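You operate a simulated robot arm through the tools that you are given. There is no shell and no other tool. Be economical: measure what you need, move in short steps, check, and stop when the job is done.

Carry out the task below with a simulated robot arm. There is one attempt and no reset: what you move stays moved.

Task
Take the white pad and leave it on top of the green muller.

The check looks at the end state, three seconds after you hand in, the way a careful person would. Anything else that was tipped, shoved, dropped, spilled or broken makes it a failure.

Robot
A 7-joint arm with a two-finger parallel gripper, fixed in place. Base frame: the origin is at the foot of the arm, x ahead of it, y to its left, z up; the work surface is at about z = 900. Readings come in mm, rad, newtons and seconds.
With the tool pointing down near the work surface it reaches from about 240 to 680 mm from the base axis. Its first joint turns from -1.152 to 1.152 rad. Payload 2.4 kg.
The tool frame sits at the grasp point between the pads (the TCP): z along the fingers, y along the line on which they close. The tips reach 30 mm beyond it. Largest opening 94 mm; finger width 28, thickness 10; the body of the gripper, 50 by 96 mm, starts 55 mm behind the TCP.
Orientation is that of the tool frame in the base frame, as [roll, pitch, yaw] about the fixed x, y, z axes, in that order (R = Rz(yaw) Ry(pitch) Rx(roll)). With the fingers straight down and closing along the base's y, the tool's x points along the base's -x, its y along +y and its z along -z.

Tools
- The arm moves only by the tool move_arm. Its argument "increments" is a list of rows, each a list of 5 numbers: the opening, from 0 (shut) to 1 (fully open), then the shift along the tool's x, y, z in mm, then the turn about the tool's z in rad. In form: [[claw, x, y, z, yaw], ...]. A call has 1 to 10 rows; each row shifts and turns the commanded pose from where the row before left it, along the tool's axes as they then stand. A row lasts 0.2 s, in which the tool goes at most 50 mm and 0.15 rad; a call with a longer step from one row to the next is refused whole, and so is a gripper value outside its range. Where a pose cannot be reached the arm comes as near as it can. A force on the tool above 40 N (or 10 N above the force at the start of the call, whichever is more), or a blocked arm, ends the call early, and 0.2 s more pass. Each finger travels about 153 mm/s and halts on what it meets, pressing with about 22 N; the grip force reading is that of the motor and also rises with nothing between the fingers. The clock runs only during rows and for 0.2 s after the last one: add rows that do not move to give the fingers time. The reply holds the time, the measured pose of the TCP, the force on the tool along the base axes, the opening and the grip force, in the units named above and with some noise, and new pictures: "views" is both (left out), scene, wrist or none.
- Cameras (640 x 400 px; columns grow to the right, rows downward): "scene" is fixed at [41.8, 477.4, 1460.3]; the picture's right is [-0.71, -0.70, 0.00], its down [-0.38, 0.38, -0.84] and it looks along [0.59, -0.60, -0.54] (base axes); focal length 322 px, centre (320, 200). "wrist" rides on the gripper at [-37, 0, -58] in the tool frame; the picture's right is [0.00, -1.00, 0.00], its down [0.97, 0.00, -0.24] and it looks along [0.24, 0.00, 0.97] (tool axes); focal length 218 px, centre (320, 200).
- measure_at(camera, pixels): for up to 12 pixels [column, row] of the newest picture of that camera ("zoom" is the newest enlarged one), the place [x, y, z] in the base frame of the surface seen there, good to about 2 mm, but the place of the scene camera against the robot may be out by one fixed shift of up to 25 mm in any direction. It takes no simulated time.
- zoom(camera, box): a new picture of the part [left, top, right, bottom] of that camera's present view, enlarged. It takes no simulated time.
- finish_job(): hands the job in; it is judged then, once.

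Work in short steps. Measure before you move; look again where a grasp or a placing could have gone wrong, and mend it. You have 60 turns and 120 pictures in all, those below and enlarged ones among them. Open the gripper and draw the arm clear of the work before you hand the job in, unless the task says otherwise; then end with one line.

The tools are called after "Call:" by a JSON object that holds its "method" and its "body". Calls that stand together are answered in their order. move_arm: Moves the arm, as the interface text tells. Its arguments: {"type":"object","properties":{"increments":{"type":"array","items":{"type":"array","items":{"type":"number"}}},"views":{"type":"string","enum":["both","scene","wrist","none"]}},"required":["increments"]} The other tools are called the same way: measure_at (camera, pixels) gives the place of the surface under pixels of a picture; zoom (camera, box) takes an enlarged picture of a part of a camera's view; finish_job () hands the job in.

At the start:

```text
t: 0.0
eef_pos: [407.8, -56.1, 1225.3]
tool_rot: [3.14, 0.0, 3.141]
contact_force: [-0.4, -0.8, 0.2]
grip_width: 94.0
finger_force: 0.1
```

scene: 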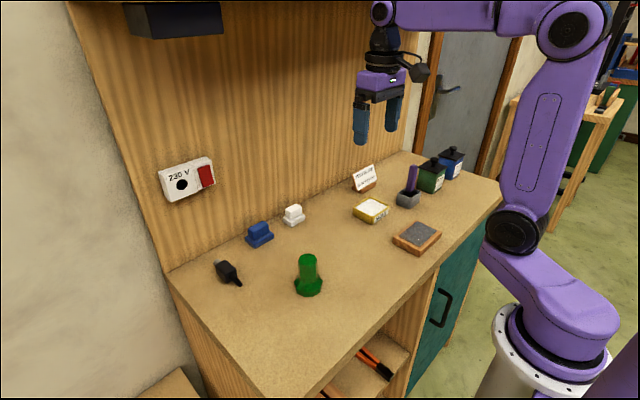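
wrist: 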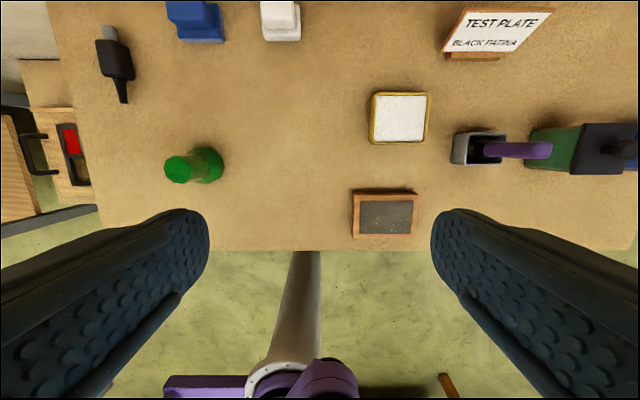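

The candidates for the "white pad" are the white block near scene (293,215) and the white item in a yellow frame near (371,210). The green muller is at (308,275). I'll zoom in on them.

Call:
{"method": "zoom", "body": {"camera": "scene", "box": [200, 170, 360, 300]}}

Call:
{"method": "zoom", "body": {"camera": "scene", "box": [330, 150, 470, 260]}}

Call:
{"method": "zoom", "body": {"camera": "wrist", "box": [150, 0, 450, 200]}}

Call:
{"method": "measure_at", "body": {"camera": "wrist", "pixels": [[280, 15], [280, 38], [400, 118], [373, 96], [428, 96], [371, 143], [424, 143], [177, 168], [205, 165], [300, 120], [385, 215]]}}

```text
3.08 times, centred on (280, 235) of scene
```

zoom: 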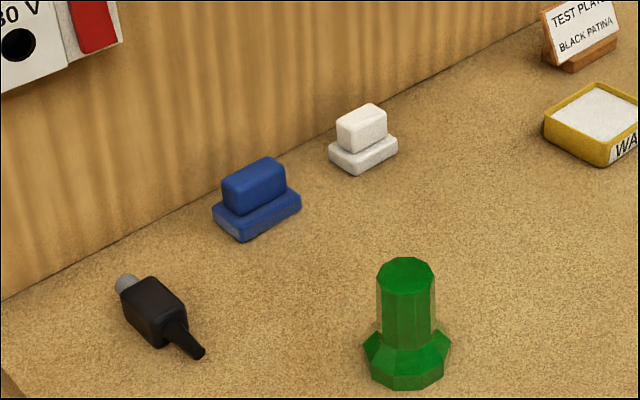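

```text
3.64 times, centred on (400, 205) of scene
```

zoom: 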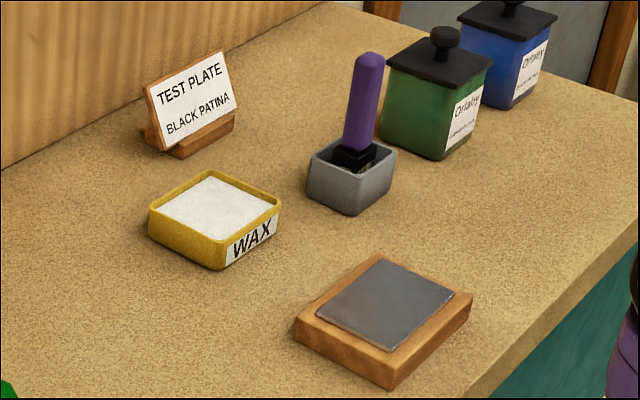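

```text
2.00 times, centred on (300, 100) of wrist
```

zoom: 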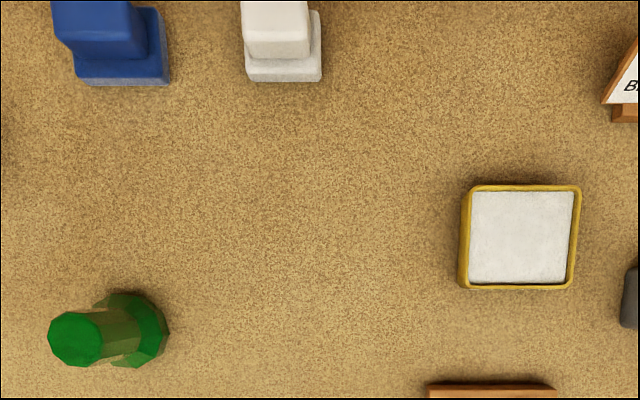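

```text
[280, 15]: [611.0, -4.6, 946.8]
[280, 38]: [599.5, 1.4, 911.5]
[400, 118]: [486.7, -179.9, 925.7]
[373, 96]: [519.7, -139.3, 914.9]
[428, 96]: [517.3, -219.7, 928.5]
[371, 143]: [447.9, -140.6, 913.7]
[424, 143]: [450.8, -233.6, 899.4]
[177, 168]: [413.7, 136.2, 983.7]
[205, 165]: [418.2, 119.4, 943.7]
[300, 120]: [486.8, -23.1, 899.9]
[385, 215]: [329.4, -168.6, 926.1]
```

The yellow tin is labelled WAX, so the white pad is the two-tier block near x≈610, y≈0, and the blue one is its twin. I'll move over it for a better view and measure the backboard for clearance.

Call:
{"method": "measure_at", "body": {"camera": "scene", "pixels": [[293, 209], [290, 190], [300, 150], [260, 180], [308, 258], [371, 208]]}}

Call:
{"method": "move_arm", "body": {"increments": [[1, -30, 10, 0, 0], [1, -30, 10, 10, 0], [1, -30, 15, 20, 0], [1, -30, 15, 20, 0], [1, -20, 5, 20, 0], [1, 0, 0, 0, 0]]}}

```text
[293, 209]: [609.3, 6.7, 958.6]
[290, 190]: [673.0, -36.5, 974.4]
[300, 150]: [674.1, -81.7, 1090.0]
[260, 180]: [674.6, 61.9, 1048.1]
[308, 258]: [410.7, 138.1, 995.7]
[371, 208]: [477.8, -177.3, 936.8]
```

```text
t: 1.4
eef_pos: [548.9, -3.6, 1155.5]
tool_rot: [-3.142, 0.001, 3.141]
contact_force: [0.2, -1.0, -0.3]
grip_width: 93.9
finger_force: 0.1
```

scene: 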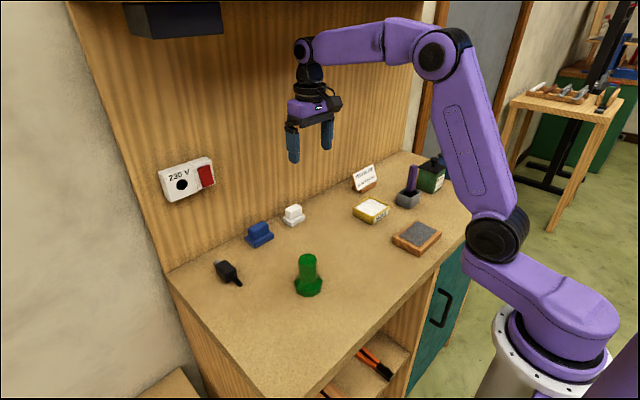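
wrist: 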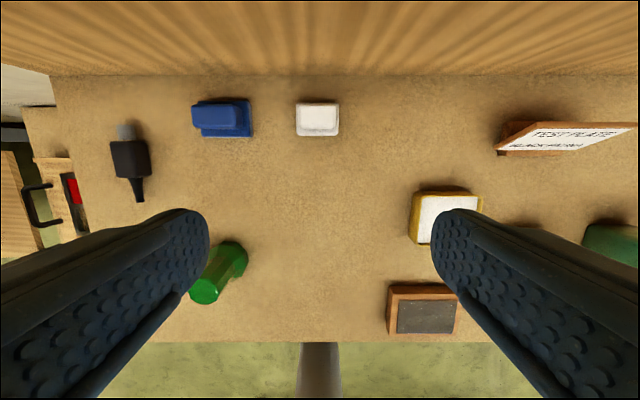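

The pad is at wrist (318,118) and looks axis-aligned. I'll zoom in and measure its edges.

Call:
{"method": "zoom", "body": {"camera": "wrist", "box": [270, 80, 366, 140]}}

Call:
{"method": "measure_at", "body": {"camera": "wrist", "pixels": [[300, 115], [335, 115], [318, 106], [318, 124], [318, 133], [318, 65], [317, 116]]}}

```text
6.67 times, centred on (318, 110) of wrist
```

zoom: 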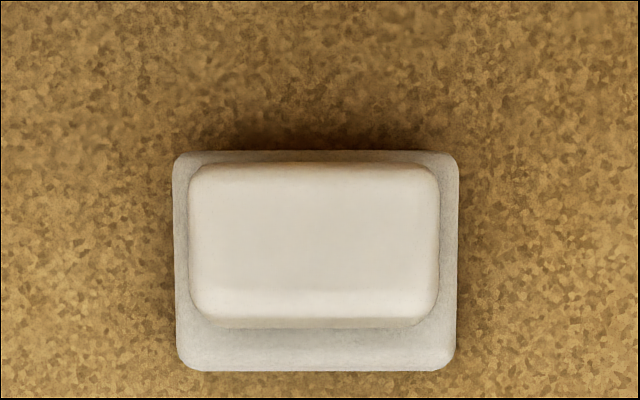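

```text
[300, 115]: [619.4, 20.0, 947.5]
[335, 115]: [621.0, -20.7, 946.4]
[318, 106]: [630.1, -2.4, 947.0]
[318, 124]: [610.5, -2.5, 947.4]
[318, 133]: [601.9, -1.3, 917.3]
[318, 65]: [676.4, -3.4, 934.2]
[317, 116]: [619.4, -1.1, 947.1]
```

The handle top is at z≈947, spanning y≈±20 and x≈607–631. The base top is at ≈917 and the wall at x≈675. I'll go over the handle, stop above it with the fingers open, and check clearance.

Call:
{"method": "move_arm", "body": {"increments": [[1, -35, 3, 20, 0], [1, -32, 0, 30, 0], [1, 0, 0, 40, 0], [1, 0, 0, 40, 0], [1, 0, 0, 0, 0]]}}

```text
t: 2.6
eef_pos: [613.2, 0.4, 1027.1]
tool_rot: [-3.14, 0.0, -3.141]
contact_force: [-0.3, 0.7, 0.3]
grip_width: 94.0
finger_force: 0.0
```

scene: 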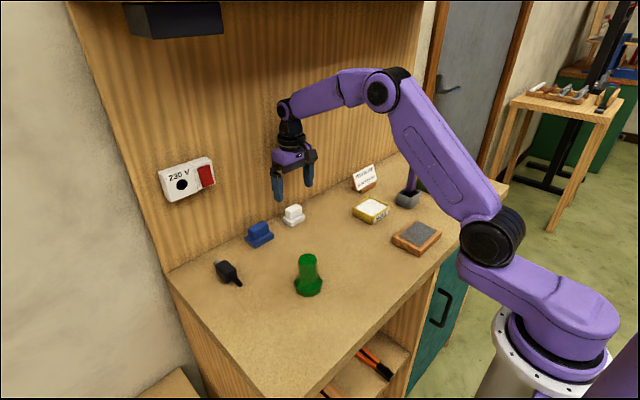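
wrist: 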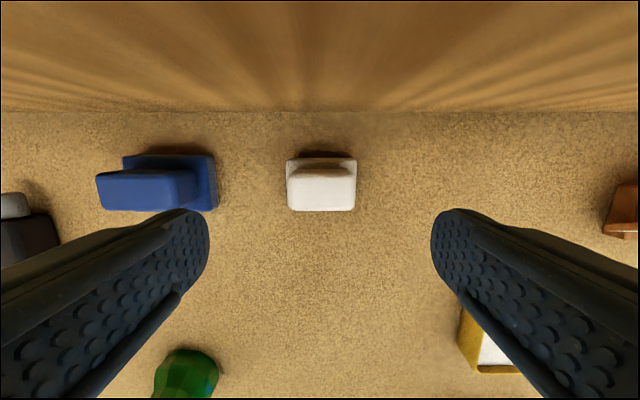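

The open left finger will come down close to the blue pad, whose right edge is at wrist (218,205). I'll measure that and the white handle edges.

Call:
{"method": "measure_at", "body": {"camera": "wrist", "pixels": [[214, 190], [212, 160], [185, 195], [203, 205], [321, 178], [321, 208], [290, 195], [352, 195], [321, 161], [150, 200]]}}

Call:
{"method": "zoom", "body": {"camera": "wrist", "box": [200, 140, 400, 265]}}

```text
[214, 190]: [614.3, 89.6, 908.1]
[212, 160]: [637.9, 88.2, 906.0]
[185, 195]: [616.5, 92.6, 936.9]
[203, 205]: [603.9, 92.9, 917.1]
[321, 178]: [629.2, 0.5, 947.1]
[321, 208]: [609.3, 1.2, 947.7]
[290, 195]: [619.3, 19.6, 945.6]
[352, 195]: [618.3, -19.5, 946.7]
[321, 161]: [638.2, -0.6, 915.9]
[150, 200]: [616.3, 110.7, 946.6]
```

```text
3.20 times, centred on (300, 202) of wrist
```

zoom: 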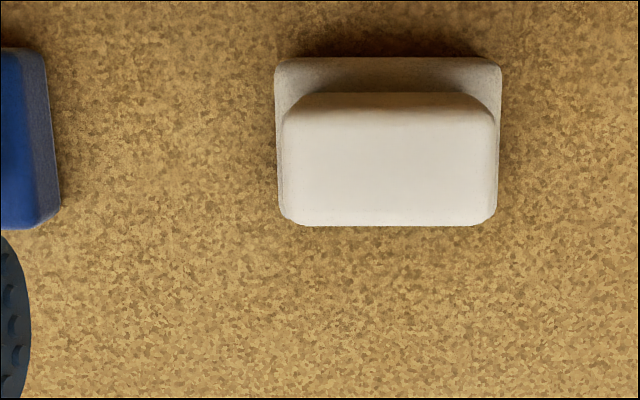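

The blue pad's edge is at y≈88 and the finger only reaches y≈57, so it clears. I'll descend with TCP x≈618 to z≈952.

Call:
{"method": "move_arm", "body": {"increments": [[1, -5, 0, 20, 0], [1, 0, 0, 30, 0], [1, 0, 0, 22, 0], [1, 0, 0, 0, 0]]}}

```text
t: 3.6
eef_pos: [619.7, 2.2, 952.9]
tool_rot: [-3.141, 0.001, 3.14]
contact_force: [1.1, -0.3, 0.0]
grip_width: 94.1
finger_force: 0.0
```

scene: 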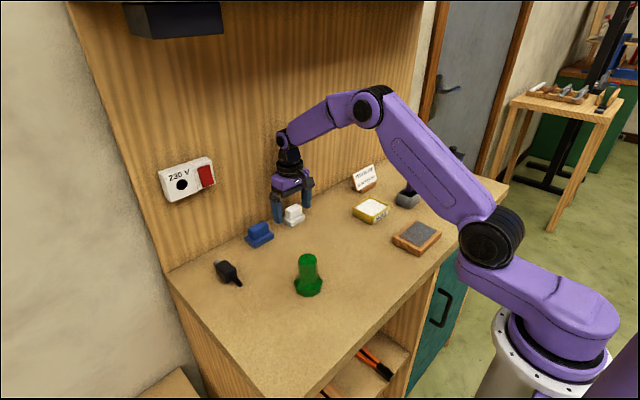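
wrist: 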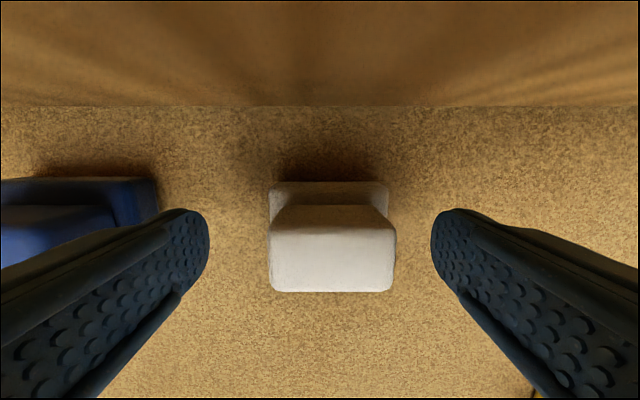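

The pad sits about 3 mm to the -y side of the tool centre (wrist column 331 against 320). I'll correct that and close.

Call:
{"method": "move_arm", "body": {"increments": [[1, 0, -3, 0, 0], [0.6, 0, 0, 0, 0], [0.5, 0, 0, 0, 0], [0.3, 0, 0, 0, 0], [0.2, 0, 0, 0, 0], [0.2, 0, 0, 0, 0]]}}

```text
t: 5.0
eef_pos: [620.1, -0.5, 954.7]
tool_rot: [-3.142, 0.0, 3.141]
contact_force: [0.3, -0.3, 0.2]
grip_width: 43.0
finger_force: 22.3
```

scene: 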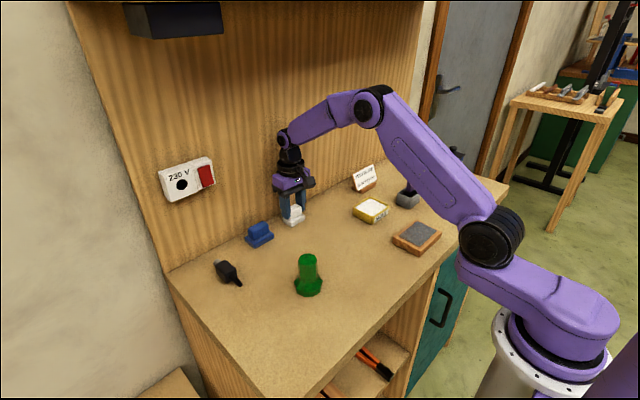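
wrist: 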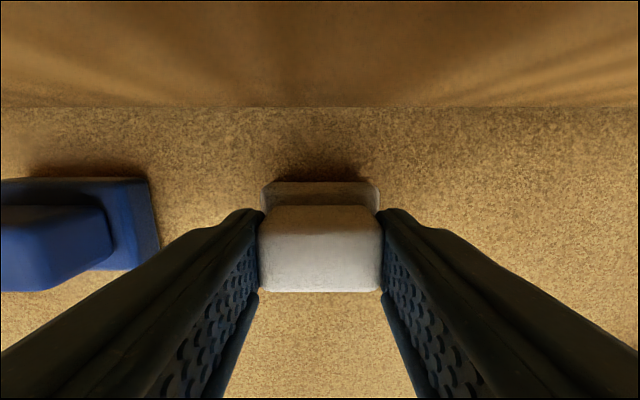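

The pad is gripped at 43 mm, force 22 N. I'll lift straight up.

Call:
{"method": "move_arm", "body": {"increments": [[0.2, 0, 0, -15, 0], [0.2, 0, 0, -30, 0], [0.2, 0, 0, -40, 0], [0.2, 0, 0, -40, 0], [0.2, 20, 0, -25, 0], [0.2, 0, 0, 0, 0]]}}

```text
t: 6.4
eef_pos: [597.8, -0.8, 1104.0]
tool_rot: [3.141, 0.0, 3.14]
contact_force: [0.4, 0.2, -0.6]
grip_width: 43.1
finger_force: 22.3
```

scene: 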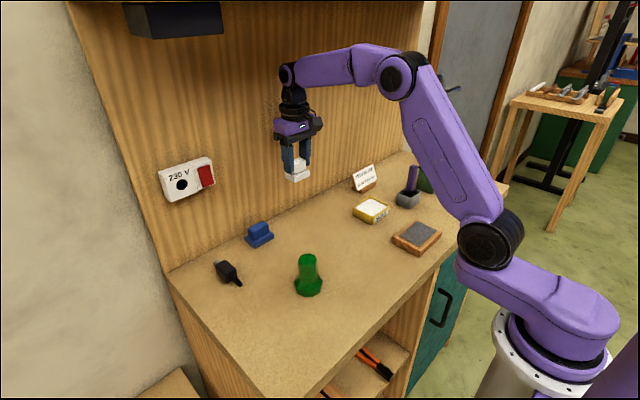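
wrist: 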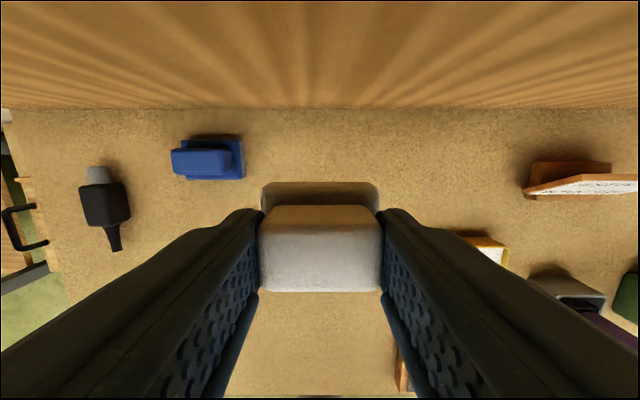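

The pad is held and its bottom is about 55 mm below the TCP. I'll carry it to just short of the muller in x, so the wrist camera can see the muller's top ahead of the pad.

Call:
{"method": "move_arm", "body": {"increments": [[0.2, 36, 18, 0, 0], [0.2, 36, 18, 0, 0], [0.2, 36, 18, 0, 0], [0.2, 36, 18, 0, 0], [0.2, 36, 18, 0, 0], [0.2, 36, 18, 0, 0], [0.2, 36, 18, 0, 0], [0.2, 0, 0, 0, 0]]}}

```text
t: 8.2
eef_pos: [348.6, 123.8, 1102.0]
tool_rot: [3.141, 0.0, -3.141]
contact_force: [0.2, -0.4, -0.7]
grip_width: 43.2
finger_force: 22.1
```

scene: 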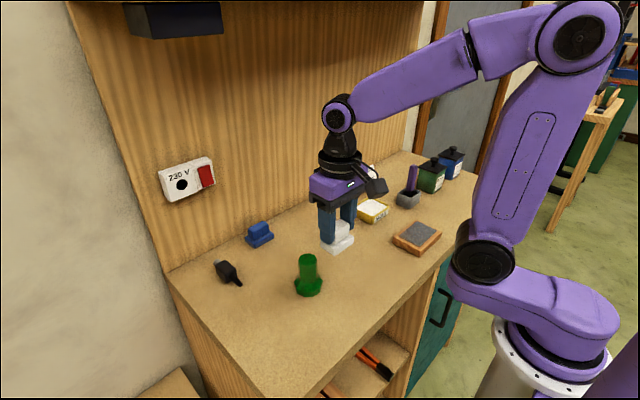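
wrist: 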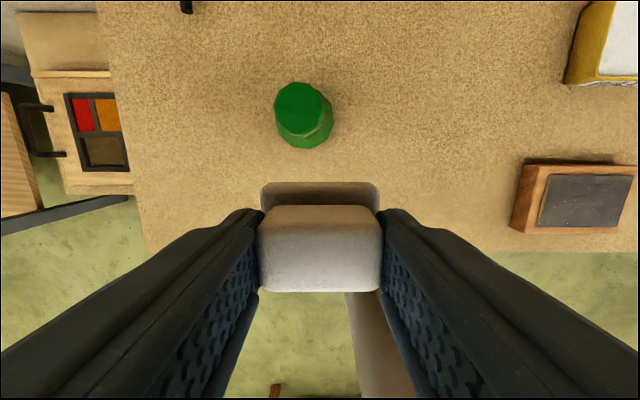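

The muller's top face is visible at about wrist (299,107). I'll zoom in and measure its rim and centre.

Call:
{"method": "zoom", "body": {"camera": "wrist", "box": [252, 70, 348, 160]}}

Call:
{"method": "measure_at", "body": {"camera": "wrist", "pixels": [[299, 106], [299, 88], [299, 122], [279, 106], [318, 106], [288, 93], [310, 93], [300, 142]]}}

```text
4.44 times, centred on (300, 115) of wrist
```

zoom: 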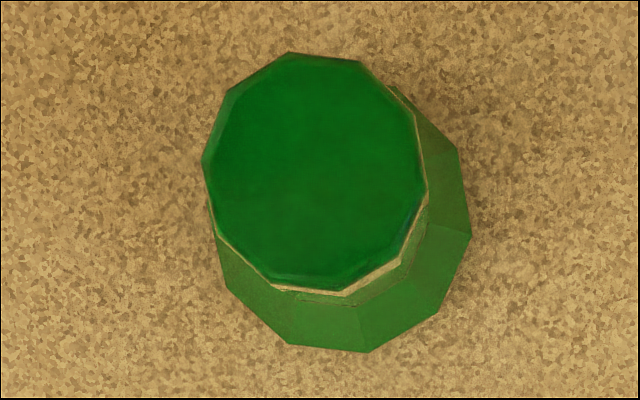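

```text
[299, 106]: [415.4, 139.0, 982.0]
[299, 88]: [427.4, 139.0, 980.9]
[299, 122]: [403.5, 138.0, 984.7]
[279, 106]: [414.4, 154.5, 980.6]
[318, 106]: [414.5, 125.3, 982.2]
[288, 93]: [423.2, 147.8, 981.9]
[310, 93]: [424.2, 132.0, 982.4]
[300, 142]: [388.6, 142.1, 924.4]
```

The muller's top centre is about (413, 139, 982), diameter about 38 mm. I'll check where the held pad sits relative to the TCP.

Call:
{"method": "measure_at", "body": {"camera": "wrist", "pixels": [[320, 210], [320, 250], [320, 284], [320, 289], [320, 186], [268, 188], [372, 188], [265, 235], [376, 235]]}}

Call:
{"method": "move_arm", "body": {"increments": [[0.2, -22, 5, 0, 0], [0.2, -22, 5, 0, 0], [0.2, -21, 5, 15, 0], [0.2, 0, 0, 15, 0], [0.2, 0, 0, 15, 0], [0.2, 0, 0, 0, 0]]}}

```text
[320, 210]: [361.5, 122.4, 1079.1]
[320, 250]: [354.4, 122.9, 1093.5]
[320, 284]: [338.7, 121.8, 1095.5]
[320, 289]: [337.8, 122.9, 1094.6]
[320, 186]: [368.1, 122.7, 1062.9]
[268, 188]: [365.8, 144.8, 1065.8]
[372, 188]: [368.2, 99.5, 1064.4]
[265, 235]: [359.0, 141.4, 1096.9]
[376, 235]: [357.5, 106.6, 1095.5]
```

```text
t: 9.6
eef_pos: [413.2, 139.9, 1057.7]
tool_rot: [3.141, 0.001, 3.141]
contact_force: [0.1, -0.6, -0.8]
grip_width: 43.0
finger_force: 21.9
```

scene: 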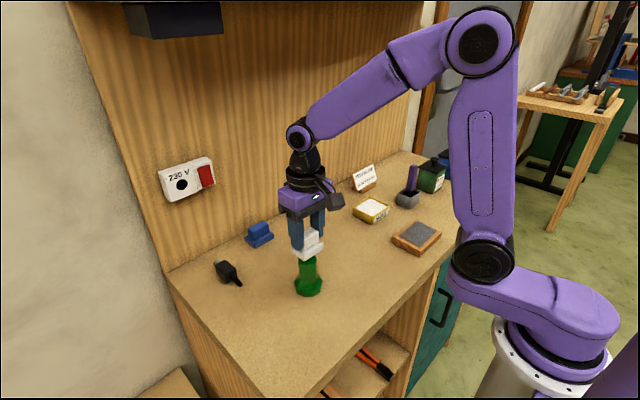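
wrist: 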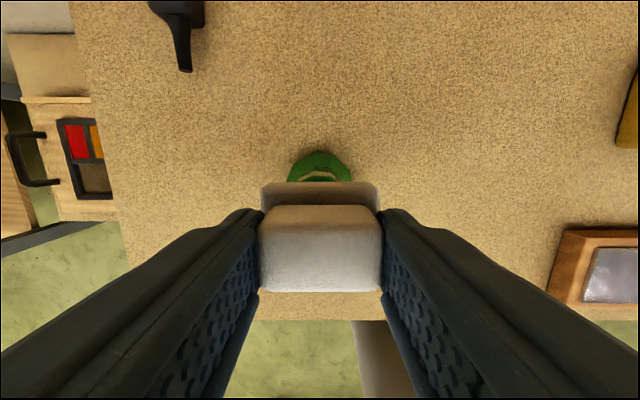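

The pad is centred on the TCP and on the muller, whose base shows at wrist column 319. I expect contact at TCP z≈1036, so I'll descend gently and watch the force.

Call:
{"method": "move_arm", "body": {"increments": [[0.2, 0, 0, 8, 0], [0.2, 0, 0, 6, 0], [0.2, 0, 0, 3, 0], [0.2, 0, 0, 0, 0]], "views": "none"}}

Call:
{"method": "zoom", "body": {"camera": "scene", "box": [250, 200, 370, 300]}}

```text
t: 10.6
eef_pos: [412.2, 138.5, 1040.3]
tool_rot: [-3.14, 0.0, -3.14]
contact_force: [-0.1, 0.3, -0.5]
grip_width: 43.1
finger_force: 22.0
```

```text
4.00 times, centred on (310, 250) of scene
```

zoom: 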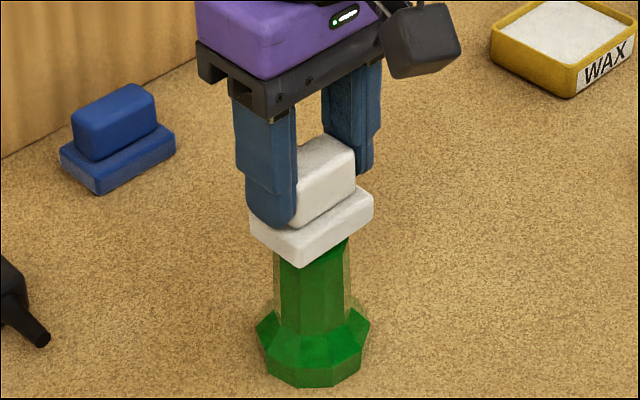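

There's no contact yet. It is well aligned and a few mm above, so I'll step down 1.5 mm at a time.

Call:
{"method": "move_arm", "body": {"increments": [[0.2, 0, 0, 1.5, 0], [0.2, 0, 0, 1.5, 0], [0.2, 0, 0, 0, 0]], "views": "none"}}

```text
t: 11.4
eef_pos: [413.5, 138.9, 1038.2]
tool_rot: [3.14, 0.001, 3.14]
contact_force: [-0.2, 0.2, -0.7]
grip_width: 43.4
finger_force: 22.0
```

Still no contact, so I'll continue down slowly.

Call:
{"method": "move_arm", "body": {"increments": [[0.2, 0, 0, 1, 0], [0.2, 0, 0, 1, 0], [0.2, 0, 0, 0, 0]], "views": "none"}}

```text
t: 12.2
eef_pos: [413.3, 139.5, 1035.6]
tool_rot: [3.142, 0.0, 3.141]
contact_force: [0.5, 0.3, -0.4]
grip_width: 43.1
finger_force: 22.5
```

Still free. I'll make one more small step and then look.

Call:
{"method": "move_arm", "body": {"increments": [[0.2, 0, 0, 1, 0], [0.2, 0, 0, 0, 0]], "views": "none"}}

Call:
{"method": "zoom", "body": {"camera": "scene", "box": [280, 230, 340, 275]}}

```text
t: 12.8
eef_pos: [411.9, 139.0, 1035.6]
tool_rot: [3.14, 0.003, 3.141]
contact_force: [-4.2, -2.4, 19.4]
grip_width: 43.4
finger_force: 22.0
```

```text
8.89 times, centred on (310, 252) of scene
```

zoom: 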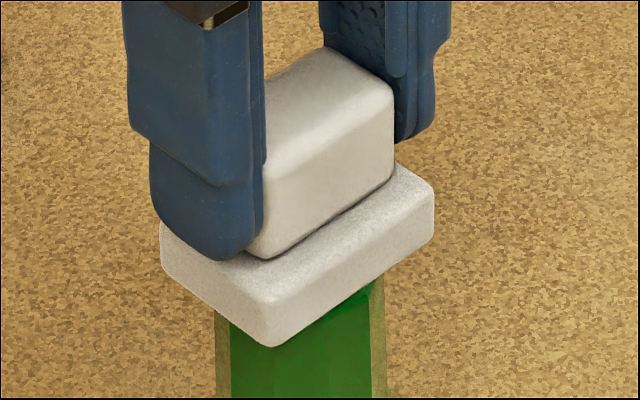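

There is contact at 19 N. I'll ease up 0.6 mm to relieve the load and then open gradually.

Call:
{"method": "move_arm", "body": {"increments": [[0.2, 0, 0, -0.6, 0], [0.2, 0, 0, 0, 0], [0.5, 0, 0, 0, 0], [0.6, 0, 0, 0, 0], [0.75, 0, 0, 0, 0], [0.75, 0, 0, 0, 0]]}}

```text
t: 14.2
eef_pos: [413.8, 140.2, 1035.2]
tool_rot: [-3.141, 0.001, -3.14]
contact_force: [-0.4, -0.3, 1.1]
grip_width: 70.3
finger_force: 0.1
```

scene: 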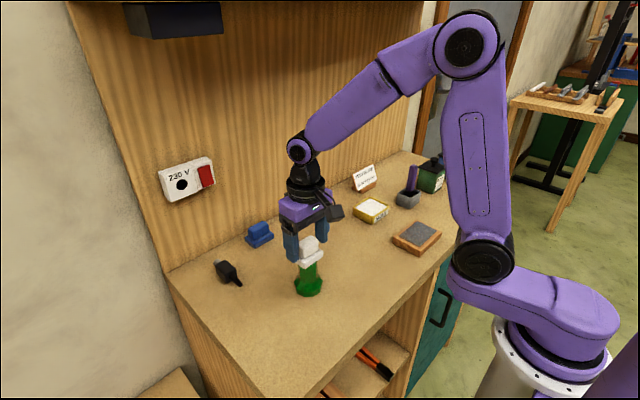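
wrist: 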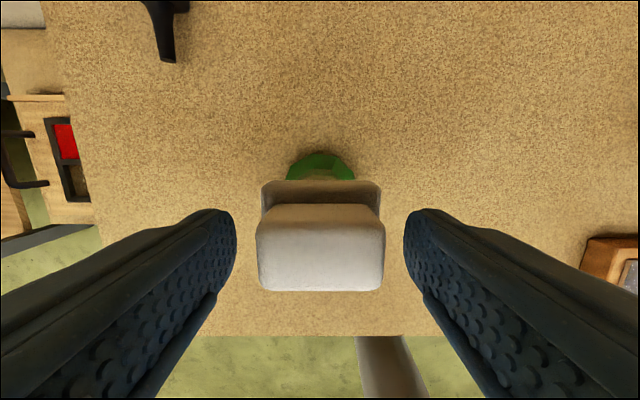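

The pad rests level and centred on the muller, with the fingers clear on both sides. I'll retreat straight up and then back.

Call:
{"method": "move_arm", "body": {"increments": [[0.75, 0, 0, -10, 0], [0.75, 0, 0, -30, 0], [0.9, 0, 0, -40, 0], [1, 0, 0, -40, 0], [1, 0, -20, -30, 0], [1, 0, -40, 0, 0], [1, 0, -40, 0, 0], [1, 0, 0, 0, 0]]}}

Call:
{"method": "zoom", "body": {"camera": "scene", "box": [200, 180, 400, 305]}}

```text
t: 16.0
eef_pos: [412.7, 38.2, 1184.5]
tool_rot: [-3.141, 0.001, -3.14]
contact_force: [-0.3, 0.2, 1.0]
grip_width: 94.0
finger_force: 0.0
```

scene: 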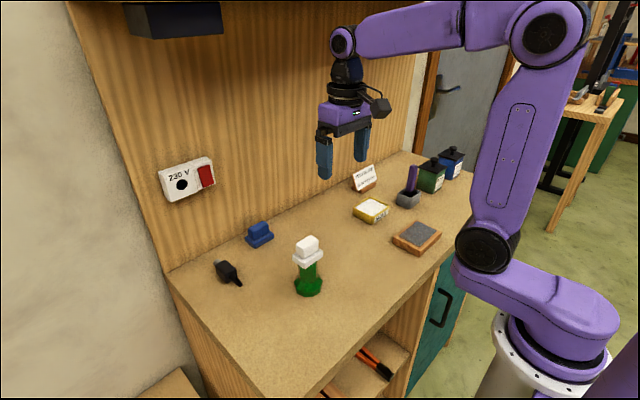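
wrist: 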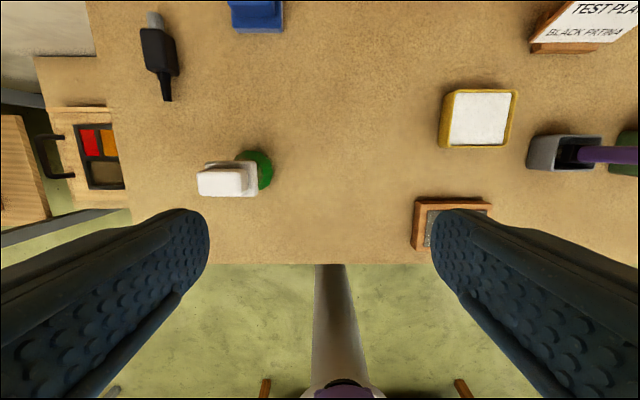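

```text
3.20 times, centred on (300, 242) of scene
```

zoom: 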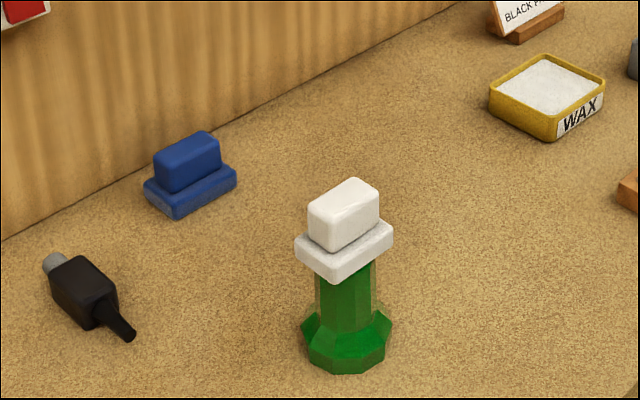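

The pad rests stably on the muller, nothing else has moved, and the arm is clear. I'm handing in.

Call:
{"method": "finish_job", "body": {}}

```text
The job is handed in.
```

The white pad is sitting level and centred on top of the green muller; nothing else was disturbed, and the gripper is open and clear of the work.
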